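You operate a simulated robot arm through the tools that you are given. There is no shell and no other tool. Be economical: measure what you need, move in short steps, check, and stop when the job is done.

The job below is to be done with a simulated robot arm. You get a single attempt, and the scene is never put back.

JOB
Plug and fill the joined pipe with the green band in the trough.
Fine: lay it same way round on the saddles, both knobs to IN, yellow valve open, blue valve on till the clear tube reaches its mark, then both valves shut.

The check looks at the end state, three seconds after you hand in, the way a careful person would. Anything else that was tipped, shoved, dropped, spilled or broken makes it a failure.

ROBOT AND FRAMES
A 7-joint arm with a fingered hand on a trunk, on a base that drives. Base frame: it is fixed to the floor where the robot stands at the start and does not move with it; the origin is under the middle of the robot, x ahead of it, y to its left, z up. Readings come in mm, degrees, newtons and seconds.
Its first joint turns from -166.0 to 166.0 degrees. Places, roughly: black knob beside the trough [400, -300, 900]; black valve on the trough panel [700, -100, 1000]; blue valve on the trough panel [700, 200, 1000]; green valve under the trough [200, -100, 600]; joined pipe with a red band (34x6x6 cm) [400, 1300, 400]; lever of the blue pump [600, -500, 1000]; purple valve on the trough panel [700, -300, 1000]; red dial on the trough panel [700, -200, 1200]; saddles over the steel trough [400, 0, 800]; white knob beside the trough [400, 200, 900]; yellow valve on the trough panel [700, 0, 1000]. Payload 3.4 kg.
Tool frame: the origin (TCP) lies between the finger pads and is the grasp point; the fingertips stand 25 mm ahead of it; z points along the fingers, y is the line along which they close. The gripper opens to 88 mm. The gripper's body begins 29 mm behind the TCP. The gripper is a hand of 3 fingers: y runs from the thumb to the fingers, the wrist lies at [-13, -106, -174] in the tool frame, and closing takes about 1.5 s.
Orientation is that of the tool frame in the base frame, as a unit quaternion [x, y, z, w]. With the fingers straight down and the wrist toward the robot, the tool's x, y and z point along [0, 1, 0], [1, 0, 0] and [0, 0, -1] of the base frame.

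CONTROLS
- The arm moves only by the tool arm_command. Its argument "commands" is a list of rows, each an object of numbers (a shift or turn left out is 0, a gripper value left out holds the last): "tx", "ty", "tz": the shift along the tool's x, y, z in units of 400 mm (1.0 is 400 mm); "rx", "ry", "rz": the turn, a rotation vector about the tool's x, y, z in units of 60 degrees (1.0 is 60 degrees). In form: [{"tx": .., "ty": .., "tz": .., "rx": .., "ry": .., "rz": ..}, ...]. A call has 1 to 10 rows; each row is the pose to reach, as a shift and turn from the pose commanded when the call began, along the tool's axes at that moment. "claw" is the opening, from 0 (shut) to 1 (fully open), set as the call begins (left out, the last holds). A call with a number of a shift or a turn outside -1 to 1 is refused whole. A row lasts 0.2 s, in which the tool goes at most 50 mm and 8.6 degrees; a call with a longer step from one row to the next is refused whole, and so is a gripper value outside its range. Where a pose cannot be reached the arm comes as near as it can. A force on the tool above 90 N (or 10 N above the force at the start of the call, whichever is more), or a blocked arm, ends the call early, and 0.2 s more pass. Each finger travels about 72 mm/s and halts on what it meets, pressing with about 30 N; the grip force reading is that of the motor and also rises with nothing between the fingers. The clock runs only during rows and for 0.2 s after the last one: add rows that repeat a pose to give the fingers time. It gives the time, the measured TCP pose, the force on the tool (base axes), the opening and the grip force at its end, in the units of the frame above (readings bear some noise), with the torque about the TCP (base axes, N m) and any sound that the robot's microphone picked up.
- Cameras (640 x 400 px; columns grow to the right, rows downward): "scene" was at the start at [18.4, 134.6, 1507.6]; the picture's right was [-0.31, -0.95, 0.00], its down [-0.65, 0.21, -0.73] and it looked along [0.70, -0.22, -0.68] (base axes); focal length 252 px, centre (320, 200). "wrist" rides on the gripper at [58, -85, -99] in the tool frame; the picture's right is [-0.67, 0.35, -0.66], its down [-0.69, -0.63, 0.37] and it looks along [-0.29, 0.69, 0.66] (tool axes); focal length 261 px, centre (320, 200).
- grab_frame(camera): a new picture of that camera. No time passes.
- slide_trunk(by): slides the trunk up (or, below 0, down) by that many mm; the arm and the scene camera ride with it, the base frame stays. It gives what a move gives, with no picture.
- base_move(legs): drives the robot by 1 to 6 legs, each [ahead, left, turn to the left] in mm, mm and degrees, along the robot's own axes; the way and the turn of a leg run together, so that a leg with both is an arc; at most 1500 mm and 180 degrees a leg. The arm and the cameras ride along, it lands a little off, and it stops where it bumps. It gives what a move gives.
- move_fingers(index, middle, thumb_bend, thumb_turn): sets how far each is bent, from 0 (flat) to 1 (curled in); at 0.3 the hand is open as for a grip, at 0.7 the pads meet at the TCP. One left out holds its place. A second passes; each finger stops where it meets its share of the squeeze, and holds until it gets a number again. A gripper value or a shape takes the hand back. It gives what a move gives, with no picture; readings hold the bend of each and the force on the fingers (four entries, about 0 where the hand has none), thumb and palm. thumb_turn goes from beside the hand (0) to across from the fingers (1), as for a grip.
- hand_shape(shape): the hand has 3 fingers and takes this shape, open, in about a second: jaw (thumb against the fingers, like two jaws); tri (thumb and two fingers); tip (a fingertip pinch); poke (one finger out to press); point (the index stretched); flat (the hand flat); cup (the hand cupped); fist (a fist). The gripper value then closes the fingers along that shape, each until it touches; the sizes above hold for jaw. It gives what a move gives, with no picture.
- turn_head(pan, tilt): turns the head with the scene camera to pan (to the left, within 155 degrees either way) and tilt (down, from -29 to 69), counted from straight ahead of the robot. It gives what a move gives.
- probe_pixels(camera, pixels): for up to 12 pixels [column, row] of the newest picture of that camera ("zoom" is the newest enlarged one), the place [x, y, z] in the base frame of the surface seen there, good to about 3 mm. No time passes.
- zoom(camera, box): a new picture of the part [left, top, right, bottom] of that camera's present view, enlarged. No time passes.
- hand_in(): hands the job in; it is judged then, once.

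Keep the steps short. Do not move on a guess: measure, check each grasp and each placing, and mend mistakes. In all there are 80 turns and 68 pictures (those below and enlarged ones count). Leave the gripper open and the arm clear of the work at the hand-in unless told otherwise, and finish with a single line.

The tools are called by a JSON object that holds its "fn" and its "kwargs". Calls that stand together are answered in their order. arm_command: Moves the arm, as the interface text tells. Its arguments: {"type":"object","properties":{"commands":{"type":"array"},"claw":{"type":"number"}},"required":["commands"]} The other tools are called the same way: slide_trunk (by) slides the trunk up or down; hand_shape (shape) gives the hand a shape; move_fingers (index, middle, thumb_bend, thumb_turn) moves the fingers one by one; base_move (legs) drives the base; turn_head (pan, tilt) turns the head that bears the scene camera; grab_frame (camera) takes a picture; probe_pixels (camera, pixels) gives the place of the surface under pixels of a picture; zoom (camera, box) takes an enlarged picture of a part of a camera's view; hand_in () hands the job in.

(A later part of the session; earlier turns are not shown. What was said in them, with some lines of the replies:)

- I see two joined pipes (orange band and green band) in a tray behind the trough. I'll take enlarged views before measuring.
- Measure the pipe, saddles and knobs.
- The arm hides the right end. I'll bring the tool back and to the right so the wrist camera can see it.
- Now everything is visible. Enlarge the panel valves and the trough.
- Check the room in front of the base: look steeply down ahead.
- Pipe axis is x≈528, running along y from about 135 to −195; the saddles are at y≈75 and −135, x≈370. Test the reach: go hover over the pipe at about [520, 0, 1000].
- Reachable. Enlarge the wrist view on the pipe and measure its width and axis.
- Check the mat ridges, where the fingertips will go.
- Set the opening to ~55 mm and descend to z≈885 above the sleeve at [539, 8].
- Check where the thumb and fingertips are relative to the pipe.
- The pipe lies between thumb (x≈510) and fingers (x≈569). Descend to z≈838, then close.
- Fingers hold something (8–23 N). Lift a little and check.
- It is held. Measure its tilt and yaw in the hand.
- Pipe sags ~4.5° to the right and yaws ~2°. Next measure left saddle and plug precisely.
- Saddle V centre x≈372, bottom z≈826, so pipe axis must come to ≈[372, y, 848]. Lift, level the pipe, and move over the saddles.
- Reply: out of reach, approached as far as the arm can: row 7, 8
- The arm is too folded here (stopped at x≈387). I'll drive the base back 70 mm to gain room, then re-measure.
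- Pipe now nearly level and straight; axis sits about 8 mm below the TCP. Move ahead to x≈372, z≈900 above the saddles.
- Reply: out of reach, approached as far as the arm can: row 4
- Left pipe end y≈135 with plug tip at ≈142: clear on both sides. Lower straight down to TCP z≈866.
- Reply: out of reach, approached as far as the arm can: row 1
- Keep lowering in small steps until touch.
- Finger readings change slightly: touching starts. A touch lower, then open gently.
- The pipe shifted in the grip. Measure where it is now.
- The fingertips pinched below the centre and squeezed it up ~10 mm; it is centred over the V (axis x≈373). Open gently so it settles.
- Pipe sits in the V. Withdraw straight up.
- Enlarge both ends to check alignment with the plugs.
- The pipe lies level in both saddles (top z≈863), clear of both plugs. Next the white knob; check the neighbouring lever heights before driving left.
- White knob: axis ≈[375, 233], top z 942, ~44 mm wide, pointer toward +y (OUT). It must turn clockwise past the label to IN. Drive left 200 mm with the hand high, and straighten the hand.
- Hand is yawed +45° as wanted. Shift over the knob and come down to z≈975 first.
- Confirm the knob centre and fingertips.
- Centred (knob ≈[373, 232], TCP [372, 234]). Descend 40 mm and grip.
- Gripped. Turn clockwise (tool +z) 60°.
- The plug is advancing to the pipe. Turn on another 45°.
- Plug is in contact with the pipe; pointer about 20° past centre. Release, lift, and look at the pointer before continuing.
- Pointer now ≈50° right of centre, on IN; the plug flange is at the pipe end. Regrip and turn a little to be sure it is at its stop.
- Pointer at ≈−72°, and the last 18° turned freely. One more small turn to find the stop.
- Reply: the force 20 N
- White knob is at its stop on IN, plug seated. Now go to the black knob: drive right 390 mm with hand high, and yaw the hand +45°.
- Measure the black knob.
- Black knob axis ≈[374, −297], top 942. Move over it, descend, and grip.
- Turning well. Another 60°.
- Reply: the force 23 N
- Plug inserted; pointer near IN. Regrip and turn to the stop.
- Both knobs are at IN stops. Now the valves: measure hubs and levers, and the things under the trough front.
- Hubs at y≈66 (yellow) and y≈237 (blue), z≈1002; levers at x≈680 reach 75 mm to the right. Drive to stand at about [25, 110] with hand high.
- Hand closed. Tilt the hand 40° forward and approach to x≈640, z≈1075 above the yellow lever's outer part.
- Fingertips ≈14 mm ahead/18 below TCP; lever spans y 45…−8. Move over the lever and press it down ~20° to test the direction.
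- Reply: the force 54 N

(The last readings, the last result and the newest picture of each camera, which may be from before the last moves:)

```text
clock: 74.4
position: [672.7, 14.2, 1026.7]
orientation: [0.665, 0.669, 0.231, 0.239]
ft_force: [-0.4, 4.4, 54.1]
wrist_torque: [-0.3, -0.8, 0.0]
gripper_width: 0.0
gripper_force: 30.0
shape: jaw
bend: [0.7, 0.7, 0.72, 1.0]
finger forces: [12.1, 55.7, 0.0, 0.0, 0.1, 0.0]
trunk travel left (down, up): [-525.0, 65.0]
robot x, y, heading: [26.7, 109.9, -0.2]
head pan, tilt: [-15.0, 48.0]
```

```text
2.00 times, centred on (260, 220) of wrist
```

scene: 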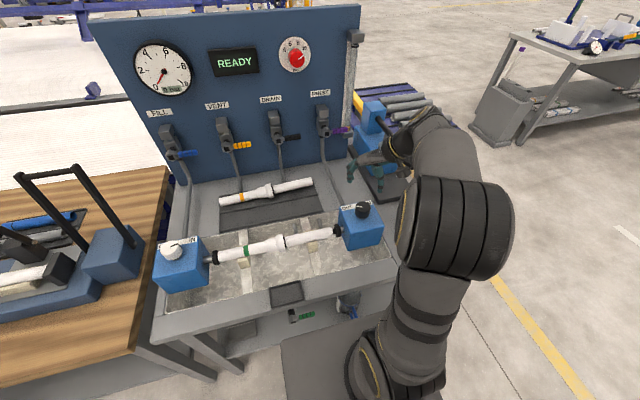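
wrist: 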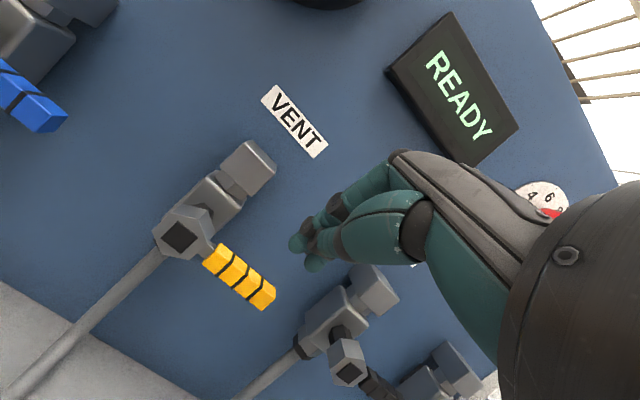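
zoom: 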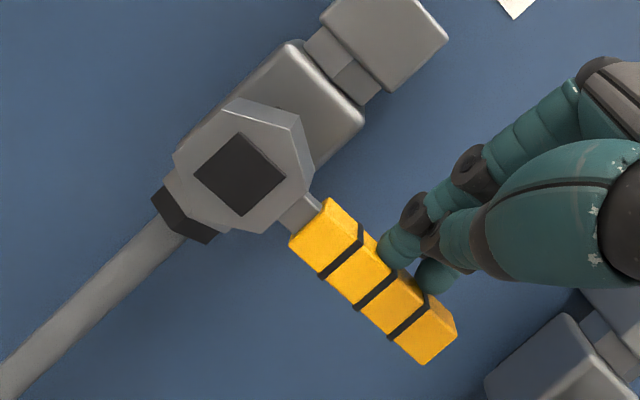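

The lever is blocked downward (54 N, no motion), so it opens upward. Back off, tilt the hand flatter (70°) and come in under the lever.

{"fn": "arm_command", "kwargs": {"commands": [{"ty": 0.03, "tz": -0.04}, {"ty": 0.0095, "tz": -0.135}, {"ty": -0.062, "tz": -0.19, "rx": -0.1}, {"ty": -0.12, "tz": -0.15, "rx": -0.23}, {"ty": -0.15, "tz": -0.116, "rx": -0.36}, {"ty": -0.19, "tz": -0.067, "rx": -0.49}, {"ty": -0.2265, "tz": -0.017, "rx": -0.533}, {"ty": -0.2265, "tz": -0.017, "rx": -0.533}]}}

{"fn": "grab_frame", "kwargs": {"camera": "wrist"}}

```text
clock: 76.2
position: [601.6, 10.8, 966.2]
orientation: [0.577, 0.582, 0.403, 0.408]
ft_force: [-0.4, 0.4, 0.2]
wrist_torque: [0.02, 0.01, 0.0]
gripper_width: 0.1
gripper_force: 29.5
shape: jaw
bend: [0.7, 0.7, 0.75, 1.0]
finger forces: [0.0, 0.1, 0.1, 0.0, 0.0, 0.0]
trunk travel left (down, up): [-525.0, 65.0]
robot x, y, heading: [23.5, 107.6, 0.0]
head pan, tilt: [-15.0, 48.0]
```

```text
12 pictures are left
```

wrist: 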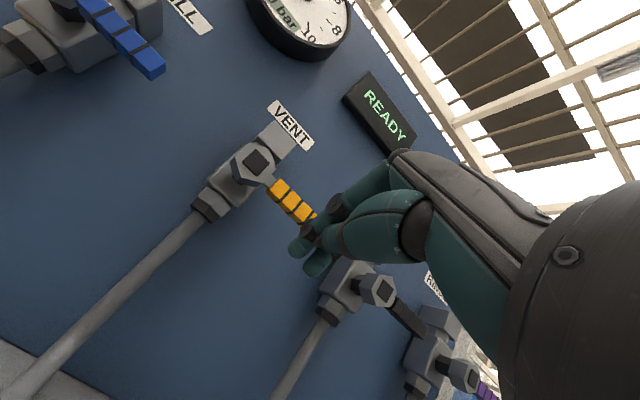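

Now at 70° pitch below lever height. Slide forward under the lever, then push up ~30°.

{"fn": "arm_command", "kwargs": {"commands": [{"tx": 0.004, "ty": 0.03, "tz": 0.08}, {"tx": 0.0075, "ty": 0.059, "tz": 0.162}, {"tx": 0.0075, "ty": 0.106, "tz": 0.145}, {"tx": 0.003, "ty": 0.14, "tz": 0.132}, {"tx": 0.001, "ty": 0.174, "tz": 0.12}, {"tx": 0.001, "ty": 0.174, "tz": 0.12}]}}

{"fn": "zoom", "kwargs": {"camera": "wrist", "box": [100, 80, 420, 280]}}

```text
clock: 77.6
position: [669.9, 13.4, 1015.1]
orientation: [0.577, 0.582, 0.402, 0.408]
ft_force: [0.3, -0.5, -1.0]
wrist_torque: [0.0, 0.05, -0.02]
gripper_width: 0.1
gripper_force: 29.9
shape: jaw
bend: [0.7, 0.7, 0.76, 1.0]
finger forces: [0.0, 0.0, 0.0, 0.0, 0.0, 0.0]
trunk travel left (down, up): [-525.0, 65.0]
robot x, y, heading: [27.0, 110.2, 0.0]
head pan, tilt: [-15.0, 48.0]
```

```text
2.00 times, centred on (260, 180) of wrist
```

zoom: 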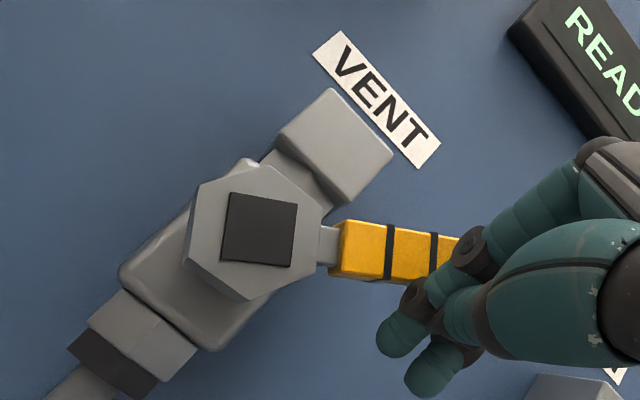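

Lever moved up ~40°. Continue the arc to vertical.

{"fn": "arm_command", "kwargs": {"commands": [{"tx": 0.01, "ty": 0.035, "tz": -0.012}, {"tx": 0.025, "ty": 0.061, "tz": -0.0223}, {"tx": 0.05, "ty": 0.085, "tz": -0.031}, {"tx": 0.0825, "ty": 0.101, "tz": -0.037}, {"tx": 0.1, "ty": 0.101, "tz": -0.037}, {"tx": 0.11, "ty": 0.101, "tz": -0.037}, {"tx": 0.11, "ty": 0.101, "tz": -0.037}]}}

{"fn": "zoom", "kwargs": {"camera": "wrist", "box": [100, 80, 420, 280]}}

```text
clock: 79.2
position: [667.6, 49.7, 1058.3]
orientation: [0.579, 0.579, 0.403, 0.408]
ft_force: [-8.2, -27.5, 3.2]
wrist_torque: [-0.14, -0.07, -0.3]
gripper_width: 0.0
gripper_force: 29.4
shape: jaw
bend: [0.7, 0.7, 0.77, 1.0]
finger forces: [20.9, 0.1, 0.0, 0.1, 0.1, 0.1]
trunk travel left (down, up): [-525.0, 65.0]
robot x, y, heading: [23.5, 102.7, -0.2]
head pan, tilt: [-15.0, 48.0]
```

```text
2.00 times, centred on (260, 180) of wrist
```

zoom: 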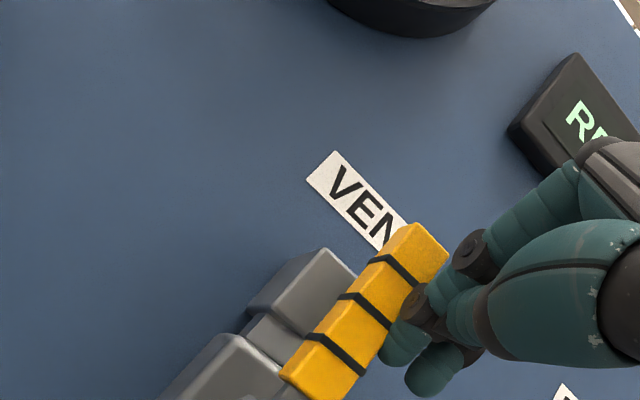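

Vent (yellow) is open: lever vertical against its stop. Now go back, then to y≈125 between the valves, lowered with 55° pitch so the wrist stays clear of the white-knob box.

{"fn": "arm_command", "kwargs": {"commands": [{"tx": -0.03}, {"tx": -0.03, "ty": -0.034, "tz": -0.094}, {"tx": -0.0125, "ty": -0.06, "tz": -0.1645, "rx": 0.12}, {"tx": 0.0875, "ty": -0.06, "tz": -0.1645, "rx": 0.25}, {"tx": 0.175, "ty": -0.107, "tz": -0.147, "rx": 0.25}, {"tx": 0.175, "ty": -0.201, "tz": -0.113, "rx": 0.25}, {"tx": 0.175, "ty": -0.2856, "tz": -0.082, "rx": 0.25}, {"tx": 0.175, "ty": -0.2856, "tz": -0.082, "rx": 0.25}]}}

{"fn": "turn_head", "kwargs": {"pan": -30, "tilt": 20}}

{"fn": "grab_frame", "kwargs": {"camera": "scene"}}

```text
clock: 81.0
position: [599.3, 125.5, 959.9]
orientation: [0.626, 0.629, 0.322, 0.329]
ft_force: [-0.1, 0.0, 0.5]
wrist_torque: [0.01, 0.01, 0.01]
gripper_width: 0.2
gripper_force: 29.3
shape: jaw
bend: [0.7, 0.7, 0.77, 1.0]
finger forces: [0.0, 0.0, 0.1, 0.0, 0.1, 0.0]
trunk travel left (down, up): [-525.0, 65.0]
robot x, y, heading: [25.5, 104.2, -0.1]
head pan, tilt: [-15.0, 48.0]
```

```text
clock: 82.0
position: [599.5, 125.4, 961.1]
orientation: [0.626, 0.63, 0.323, 0.328]
ft_force: [-0.3, 0.4, -0.2]
wrist_torque: [0.03, -0.01, -0.03]
gripper_width: 0.0
gripper_force: 29.7
shape: jaw
bend: [0.7, 0.7, 0.77, 1.0]
finger forces: [0.1, 0.0, 0.1, 0.0, 0.0, 0.0]
trunk travel left (down, up): [-525.0, 65.0]
robot x, y, heading: [26.1, 107.8, -0.3]
head pan, tilt: [-30.0, 20.0]
```

```text
9 pictures are left
```

scene: 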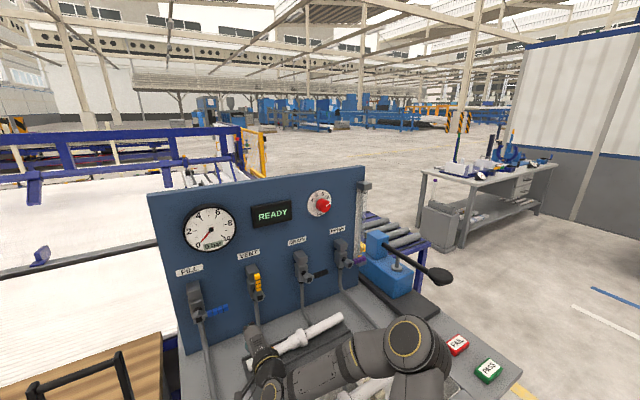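

Scene view shows the sight tube (column ~360) and panel. Slide forward and under the blue lever and lift it partway to see whether flow starts.

{"fn": "arm_command", "kwargs": {"commands": [{"ty": 0.0506, "tz": 0.0716}, {"ty": 0.101, "tz": 0.143}, {"tx": 0.075, "ty": 0.101, "tz": 0.143}, {"tx": 0.145, "ty": 0.101, "tz": 0.143}, {"tx": 0.145, "ty": 0.15, "tz": 0.108}, {"tx": 0.14, "ty": 0.1787, "tz": 0.088}, {"tx": 0.14, "ty": 0.2094, "tz": 0.0666}]}}

{"fn": "zoom", "kwargs": {"camera": "scene", "box": [150, 160, 390, 310]}}

```text
clock: 83.5
position: [669.4, 182.7, 1013.9]
orientation: [0.625, 0.63, 0.323, 0.329]
ft_force: [-1.6, -0.7, -0.8]
wrist_torque: [-0.01, -0.03, -0.01]
gripper_width: 0.0
gripper_force: 29.9
shape: jaw
bend: [0.7, 0.7, 0.77, 1.0]
finger forces: [0.0, 1.7, 0.0, 0.0, 0.1, 0.0]
trunk travel left (down, up): [-525.0, 65.0]
robot x, y, heading: [24.9, 109.5, -0.2]
head pan, tilt: [-30.0, 20.0]
```

```text
2.67 times, centred on (270, 235) of scene
```

zoom: 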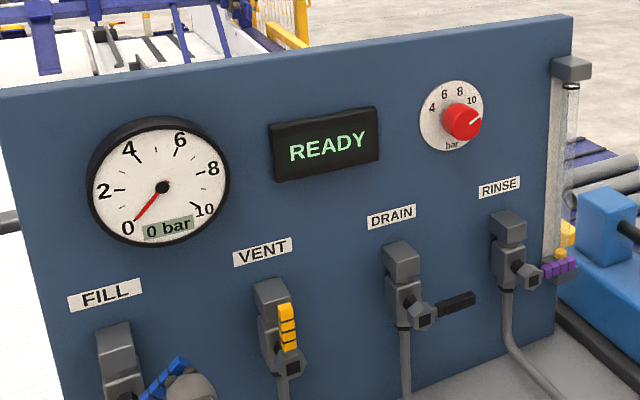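

No level visible yet. Continue to fully open, then look at once.

{"fn": "arm_command", "kwargs": {"commands": [{"tx": 0.015, "ty": 0.03, "tz": -0.02}, {"tx": 0.0325, "ty": 0.053, "tz": -0.0376}, {"tx": 0.0575, "ty": 0.0736, "tz": -0.052}, {"tx": 0.09, "ty": 0.088, "tz": -0.062}, {"tx": 0.115, "ty": 0.088, "tz": -0.062}]}}

{"fn": "zoom", "kwargs": {"camera": "scene", "box": [330, 170, 390, 290]}}

```text
clock: 84.8
position: [668.8, 219.2, 1057.8]
orientation: [0.629, 0.625, 0.323, 0.33]
ft_force: [-4.6, -28.1, 0.7]
wrist_torque: [-0.27, -0.04, -0.21]
gripper_width: 0.0
gripper_force: 30.3
shape: jaw
bend: [0.7, 0.7, 0.77, 1.0]
finger forces: [18.6, 0.1, 0.0, 0.1, 0.0, 0.0]
trunk travel left (down, up): [-525.0, 65.0]
robot x, y, heading: [24.7, 108.1, -0.3]
head pan, tilt: [-30.0, 20.0]
```

```text
3.33 times, centred on (360, 230) of scene
```

zoom: 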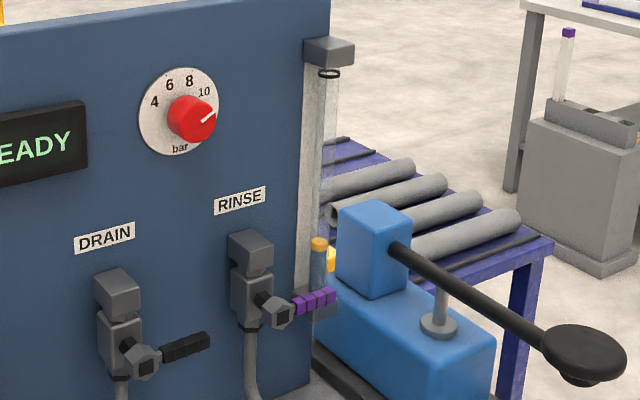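

The orange float in the tube has risen from row 255.6 to ~243; the mark is at row ~191.6, so ~10 px/s. Move over to the left side of the blue lever now, ready to close.

{"fn": "arm_command", "kwargs": {"commands": [{"tx": -0.02, "ty": 0.0307, "tz": -0.0217}, {"tx": -0.02, "ty": 0.1227, "tz": -0.0867}, {"tx": 0.0925, "ty": 0.1227, "tz": -0.0867}, {"tx": 0.0925, "ty": 0.04, "tz": -0.028}, {"tx": 0.0925, "ty": -0.005, "tz": 0.0035}]}}

{"fn": "zoom", "kwargs": {"camera": "scene", "box": [330, 170, 390, 290]}}

```text
clock: 86.0
position: [668.6, 265.6, 1053.9]
orientation: [0.625, 0.63, 0.323, 0.329]
ft_force: [-0.7, 1.3, -0.8]
wrist_torque: [0.03, -0.04, -0.02]
gripper_width: 0.0
gripper_force: 29.6
shape: jaw
bend: [0.7, 0.7, 0.77, 1.0]
finger forces: [0.0, 0.0, 0.1, 0.0, 0.0, 0.0]
trunk travel left (down, up): [-525.0, 65.0]
robot x, y, heading: [24.2, 104.8, -0.3]
head pan, tilt: [-30.0, 20.0]
```

```text
3.33 times, centred on (360, 230) of scene
```

zoom: 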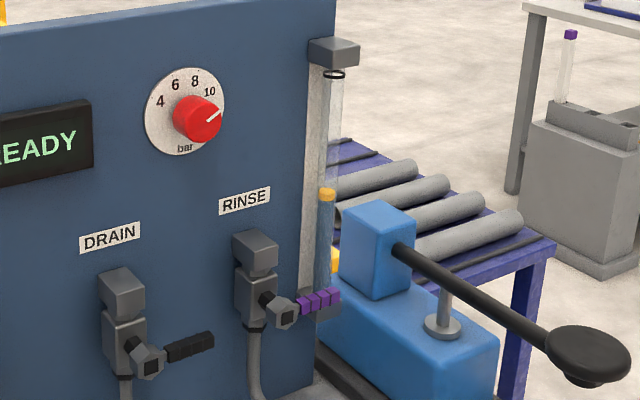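

Float now at zoom row ~192, mark at ~74, rising ~42 px/s at full flow. Wait about 0.8 s and begin easing the lever from the left (to ~70°), then look.

{"fn": "arm_command", "kwargs": {"commands": [{}, {}, {}, {"tx": -0.0175, "ty": 0.012, "tz": -0.009}, {"tx": -0.04, "ty": 0.018, "tz": -0.013}, {"tx": -0.065, "ty": 0.0205, "tz": -0.0145}]}}

{"fn": "zoom", "kwargs": {"camera": "scene", "box": [150, 160, 390, 310]}}

```text
clock: 87.3
position: [669.5, 239.8, 1064.3]
orientation: [0.626, 0.629, 0.323, 0.329]
ft_force: [-0.9, 1.2, -0.2]
wrist_torque: [0.01, 0.0, 0.01]
gripper_width: 0.0
gripper_force: 29.9
shape: jaw
bend: [0.7, 0.7, 0.77, 1.0]
finger forces: [0.0, 0.0, 0.1, 0.0, 0.0, 0.0]
trunk travel left (down, up): [-525.0, 65.0]
robot x, y, heading: [24.7, 103.8, 0.1]
head pan, tilt: [-30.0, 20.0]
```

```text
2.67 times, centred on (270, 235) of scene
```

zoom: 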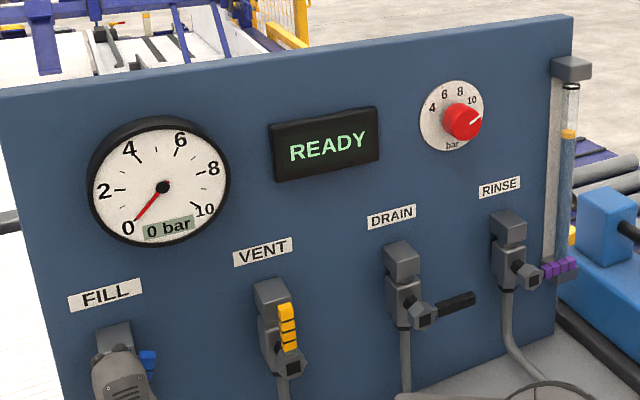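

Float at row 133, mark at row 86 in this view (≈34 px/s at full flow). Wait 0.8 s more, then look.

{"fn": "arm_command", "kwargs": {"commands": [{}, {}, {}]}}

{"fn": "zoom", "kwargs": {"camera": "scene", "box": [330, 170, 390, 290]}}

```text
clock: 88.2
position: [669.4, 239.0, 1064.2]
orientation: [0.625, 0.63, 0.323, 0.329]
ft_force: [-0.9, 0.8, -0.3]
wrist_torque: [-0.01, -0.04, -0.01]
gripper_width: 0.0
gripper_force: 29.9
shape: jaw
bend: [0.7, 0.7, 0.77, 1.0]
finger forces: [0.1, 0.1, 0.1, 0.1, 0.0, 0.0]
trunk travel left (down, up): [-525.0, 65.0]
robot x, y, heading: [22.0, 108.6, -0.1]
head pan, tilt: [-30.0, 20.0]
```

```text
3.33 times, centred on (360, 230) of scene
```

zoom: 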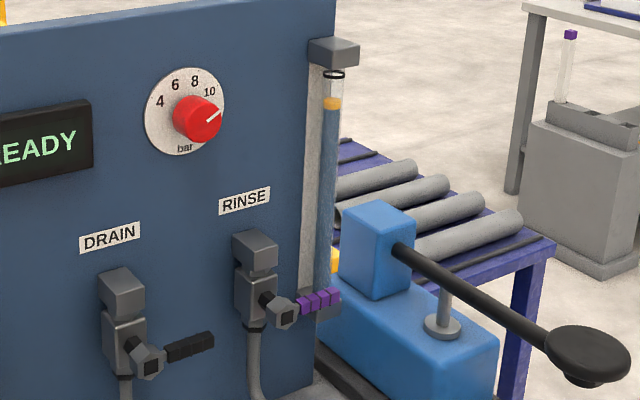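

Float at ~103, mark 74, rising ~33 px/s here. Wait 0.4 s and then close fully in one sweep.

{"fn": "arm_command", "kwargs": {"commands": [{}, {}, {"tx": -0.0475, "ty": -0.006, "tz": 0.0043}, {"tx": -0.09, "ty": -0.0266, "tz": 0.0188}, {"tx": -0.115, "ty": -0.047, "tz": 0.033}, {"tx": -0.1325, "ty": -0.0736, "tz": 0.052}, {"tx": -0.1325, "ty": -0.086, "tz": 0.0607}, {"tx": -0.1325, "ty": -0.086, "tz": 0.0607}]}}

{"fn": "zoom", "kwargs": {"camera": "scene", "box": [150, 160, 390, 310]}}

```text
clock: 90.0
position: [668.2, 186.4, 1025.4]
orientation: [0.624, 0.629, 0.326, 0.331]
ft_force: [-0.9, 1.4, 26.4]
wrist_torque: [-0.3, -0.34, 0.01]
gripper_width: 0.2
gripper_force: 30.1
shape: jaw
bend: [0.7, 0.7, 0.78, 1.0]
finger forces: [1.6, 25.6, 0.0, 0.1, 0.0, 0.0]
trunk travel left (down, up): [-525.0, 65.0]
robot x, y, heading: [27.3, 108.2, -0.0]
head pan, tilt: [-30.0, 20.0]
```

```text
2.67 times, centred on (270, 235) of scene
```

zoom: 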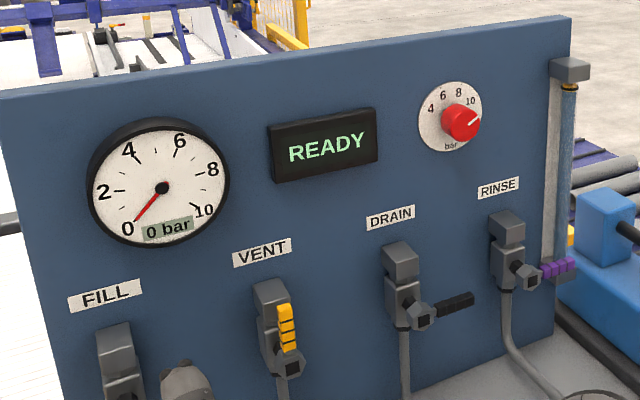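

The float sits on the mark and the blue valve is shut against its stop. Now move over to the left of the yellow lever and close it likewise.

{"fn": "arm_command", "kwargs": {"commands": [{"ty": 0.041, "tz": -0.029}, {"ty": 0.0076, "tz": -0.128}, {"tx": -0.1, "ty": -0.0213, "tz": -0.169}, {"tx": -0.2125, "ty": -0.0213, "tz": -0.169}, {"tx": -0.23, "ty": -0.0213, "tz": -0.169}, {"tx": -0.23, "ty": 0.0365, "tz": -0.087}, {"tx": -0.23, "ty": 0.0654, "tz": -0.0462}, {"tx": -0.2475, "ty": 0.0777, "tz": -0.055}, {"tx": -0.295, "ty": 0.0859, "tz": -0.0607}, {"tx": -0.3425, "ty": 0.0798, "tz": -0.0564}]}}

{"fn": "arm_command", "kwargs": {"commands": [{"tx": -0.0425, "ty": -0.0205, "tz": 0.0145}, {"tx": -0.0675, "ty": -0.041, "tz": 0.029}, {"tx": -0.085, "ty": -0.0675, "tz": 0.0477}, {"tx": -0.085, "ty": -0.08, "tz": 0.0564}, {"tx": -0.085, "ty": -0.08, "tz": 0.0564}]}}

```text
clock: 92.2
position: [669.7, 50.0, 1062.9]
orientation: [0.625, 0.63, 0.323, 0.329]
ft_force: [0.0, 1.1, 0.4]
wrist_torque: [0.01, 0.02, -0.01]
gripper_width: 0.0
gripper_force: 30.2
shape: jaw
bend: [0.7, 0.7, 0.76, 1.0]
finger forces: [0.0, 1.2, 0.0, 0.0, 0.1, 0.0]
trunk travel left (down, up): [-525.0, 65.0]
robot x, y, heading: [30.8, 106.6, 0.3]
head pan, tilt: [-30.0, 20.0]
```

```text
clock: 93.3
position: [668.0, 15.2, 1027.0]
orientation: [0.625, 0.628, 0.324, 0.331]
ft_force: [-0.7, -1.7, 18.6]
wrist_torque: [-0.26, -0.26, -0.05]
gripper_width: 0.0
gripper_force: 30.4
shape: jaw
bend: [0.7, 0.7, 0.77, 1.0]
finger forces: [1.1, 17.8, 0.0, 0.0, 0.0, 0.1]
trunk travel left (down, up): [-525.0, 65.0]
robot x, y, heading: [29.6, 109.9, 0.2]
head pan, tilt: [-30.0, 20.0]
```

Yellow is pressed shut to its stop. Withdraw up and back, open the hand, then check everything.

{"fn": "arm_command", "kwargs": {"commands": [{"ty": 0.041, "tz": -0.029}, {"ty": 0.0445, "tz": -0.154}, {"ty": 0.0378, "tz": -0.272}, {"ty": 0.021, "tz": -0.3827}, {"ty": -0.006, "tz": -0.486}, {"ty": -0.029, "tz": -0.562}]}}

{"fn": "arm_command", "kwargs": {"commands": [{}, {}, {}, {}, {}], "claw": 1.0}}

{"fn": "turn_head", "kwargs": {"pan": -22, "tilt": 38}}

{"fn": "grab_frame", "kwargs": {"camera": "scene"}}

```text
clock: 94.8
position: [478.4, 16.1, 1142.5]
orientation: [0.625, 0.631, 0.323, 0.328]
ft_force: [0.5, 0.2, 0.1]
wrist_torque: [0.02, -0.02, 0.04]
gripper_width: 0.0
gripper_force: 29.9
shape: jaw
bend: [0.7, 0.7, 0.77, 1.0]
finger forces: [0.0, 0.1, 0.0, 0.1, 0.0, 0.0]
trunk travel left (down, up): [-525.0, 65.0]
robot x, y, heading: [26.5, 107.1, -0.3]
head pan, tilt: [-30.0, 20.0]
```

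```text
clock: 96.0
position: [478.7, 16.0, 1142.8]
orientation: [0.625, 0.631, 0.323, 0.328]
ft_force: [-0.2, 0.3, 0.7]
wrist_torque: [0.02, -0.02, 0.03]
gripper_width: 87.6
gripper_force: 0.0
shape: jaw
bend: [0.3, 0.3, 0.3, 0.98]
finger forces: [0.0, 0.1, 0.0, 0.0, 0.1, 0.0]
trunk travel left (down, up): [-525.0, 65.0]
robot x, y, heading: [25.9, 107.5, -0.4]
head pan, tilt: [-30.0, 20.0]
```

```text
clock: 96.8
position: [478.5, 16.2, 1143.3]
orientation: [0.625, 0.63, 0.323, 0.328]
ft_force: [0.1, -0.1, -0.9]
wrist_torque: [0.02, 0.0, 0.0]
gripper_width: 87.6
gripper_force: 0.1
shape: jaw
bend: [0.3, 0.3, 0.3, 0.98]
finger forces: [0.1, 0.0, 0.1, 0.0, 0.1, 0.0]
trunk travel left (down, up): [-525.0, 65.0]
robot x, y, heading: [24.0, 108.2, -0.1]
head pan, tilt: [-22.0, 38.0]
```

```text
2 pictures are left
```

scene: 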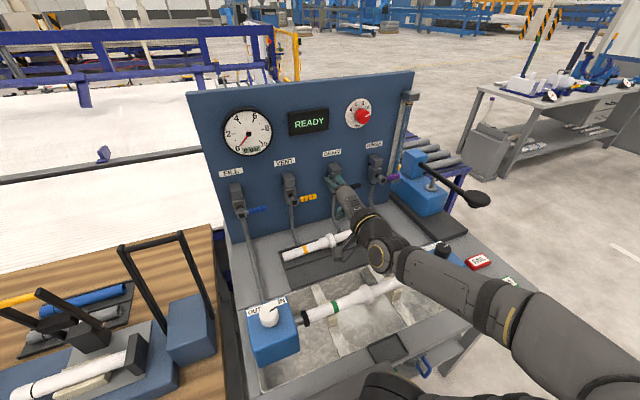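

Both levers are horizontal again. One close look at the valves and the tube.

{"fn": "zoom", "kwargs": {"camera": "scene", "box": [205, 80, 425, 218]}}

```text
2.90 times, centred on (315, 149) of scene
```

zoom: 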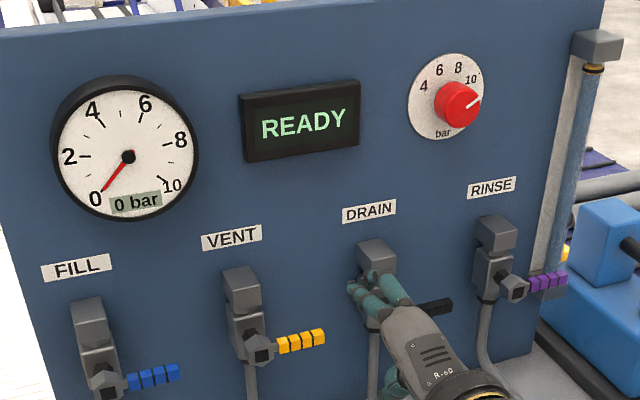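

Level on the mark, both valves shut. Back the robot off 90 mm so the arm is well clear, then hand in.

{"fn": "base_move", "kwargs": {"legs": [[-90, 0, 0]]}}

{"fn": "hand_in", "kwargs": {}}

```text
clock: 97.9
position: [387.4, 16.0, 1143.3]
orientation: [0.625, 0.629, 0.323, 0.33]
ft_force: [-0.1, -0.4, 1.0]
wrist_torque: [-0.01, -0.01, 0.0]
gripper_width: 87.4
gripper_force: 0.0
shape: jaw
bend: [0.3, 0.3, 0.3, 0.98]
finger forces: [0.0, 0.0, 0.1, 0.0, 0.0, 0.0]
trunk travel left (down, up): [-525.0, 65.0]
robot x, y, heading: [-65.1, 110.8, 0.0]
head pan, tilt: [-22.0, 38.0]
```

```text
The job is handed in.
```

The green-banded pipe lies same way round on its saddles with both knobs at IN, the clear tube is filled to its mark, both valves are shut, and the job is handed in.
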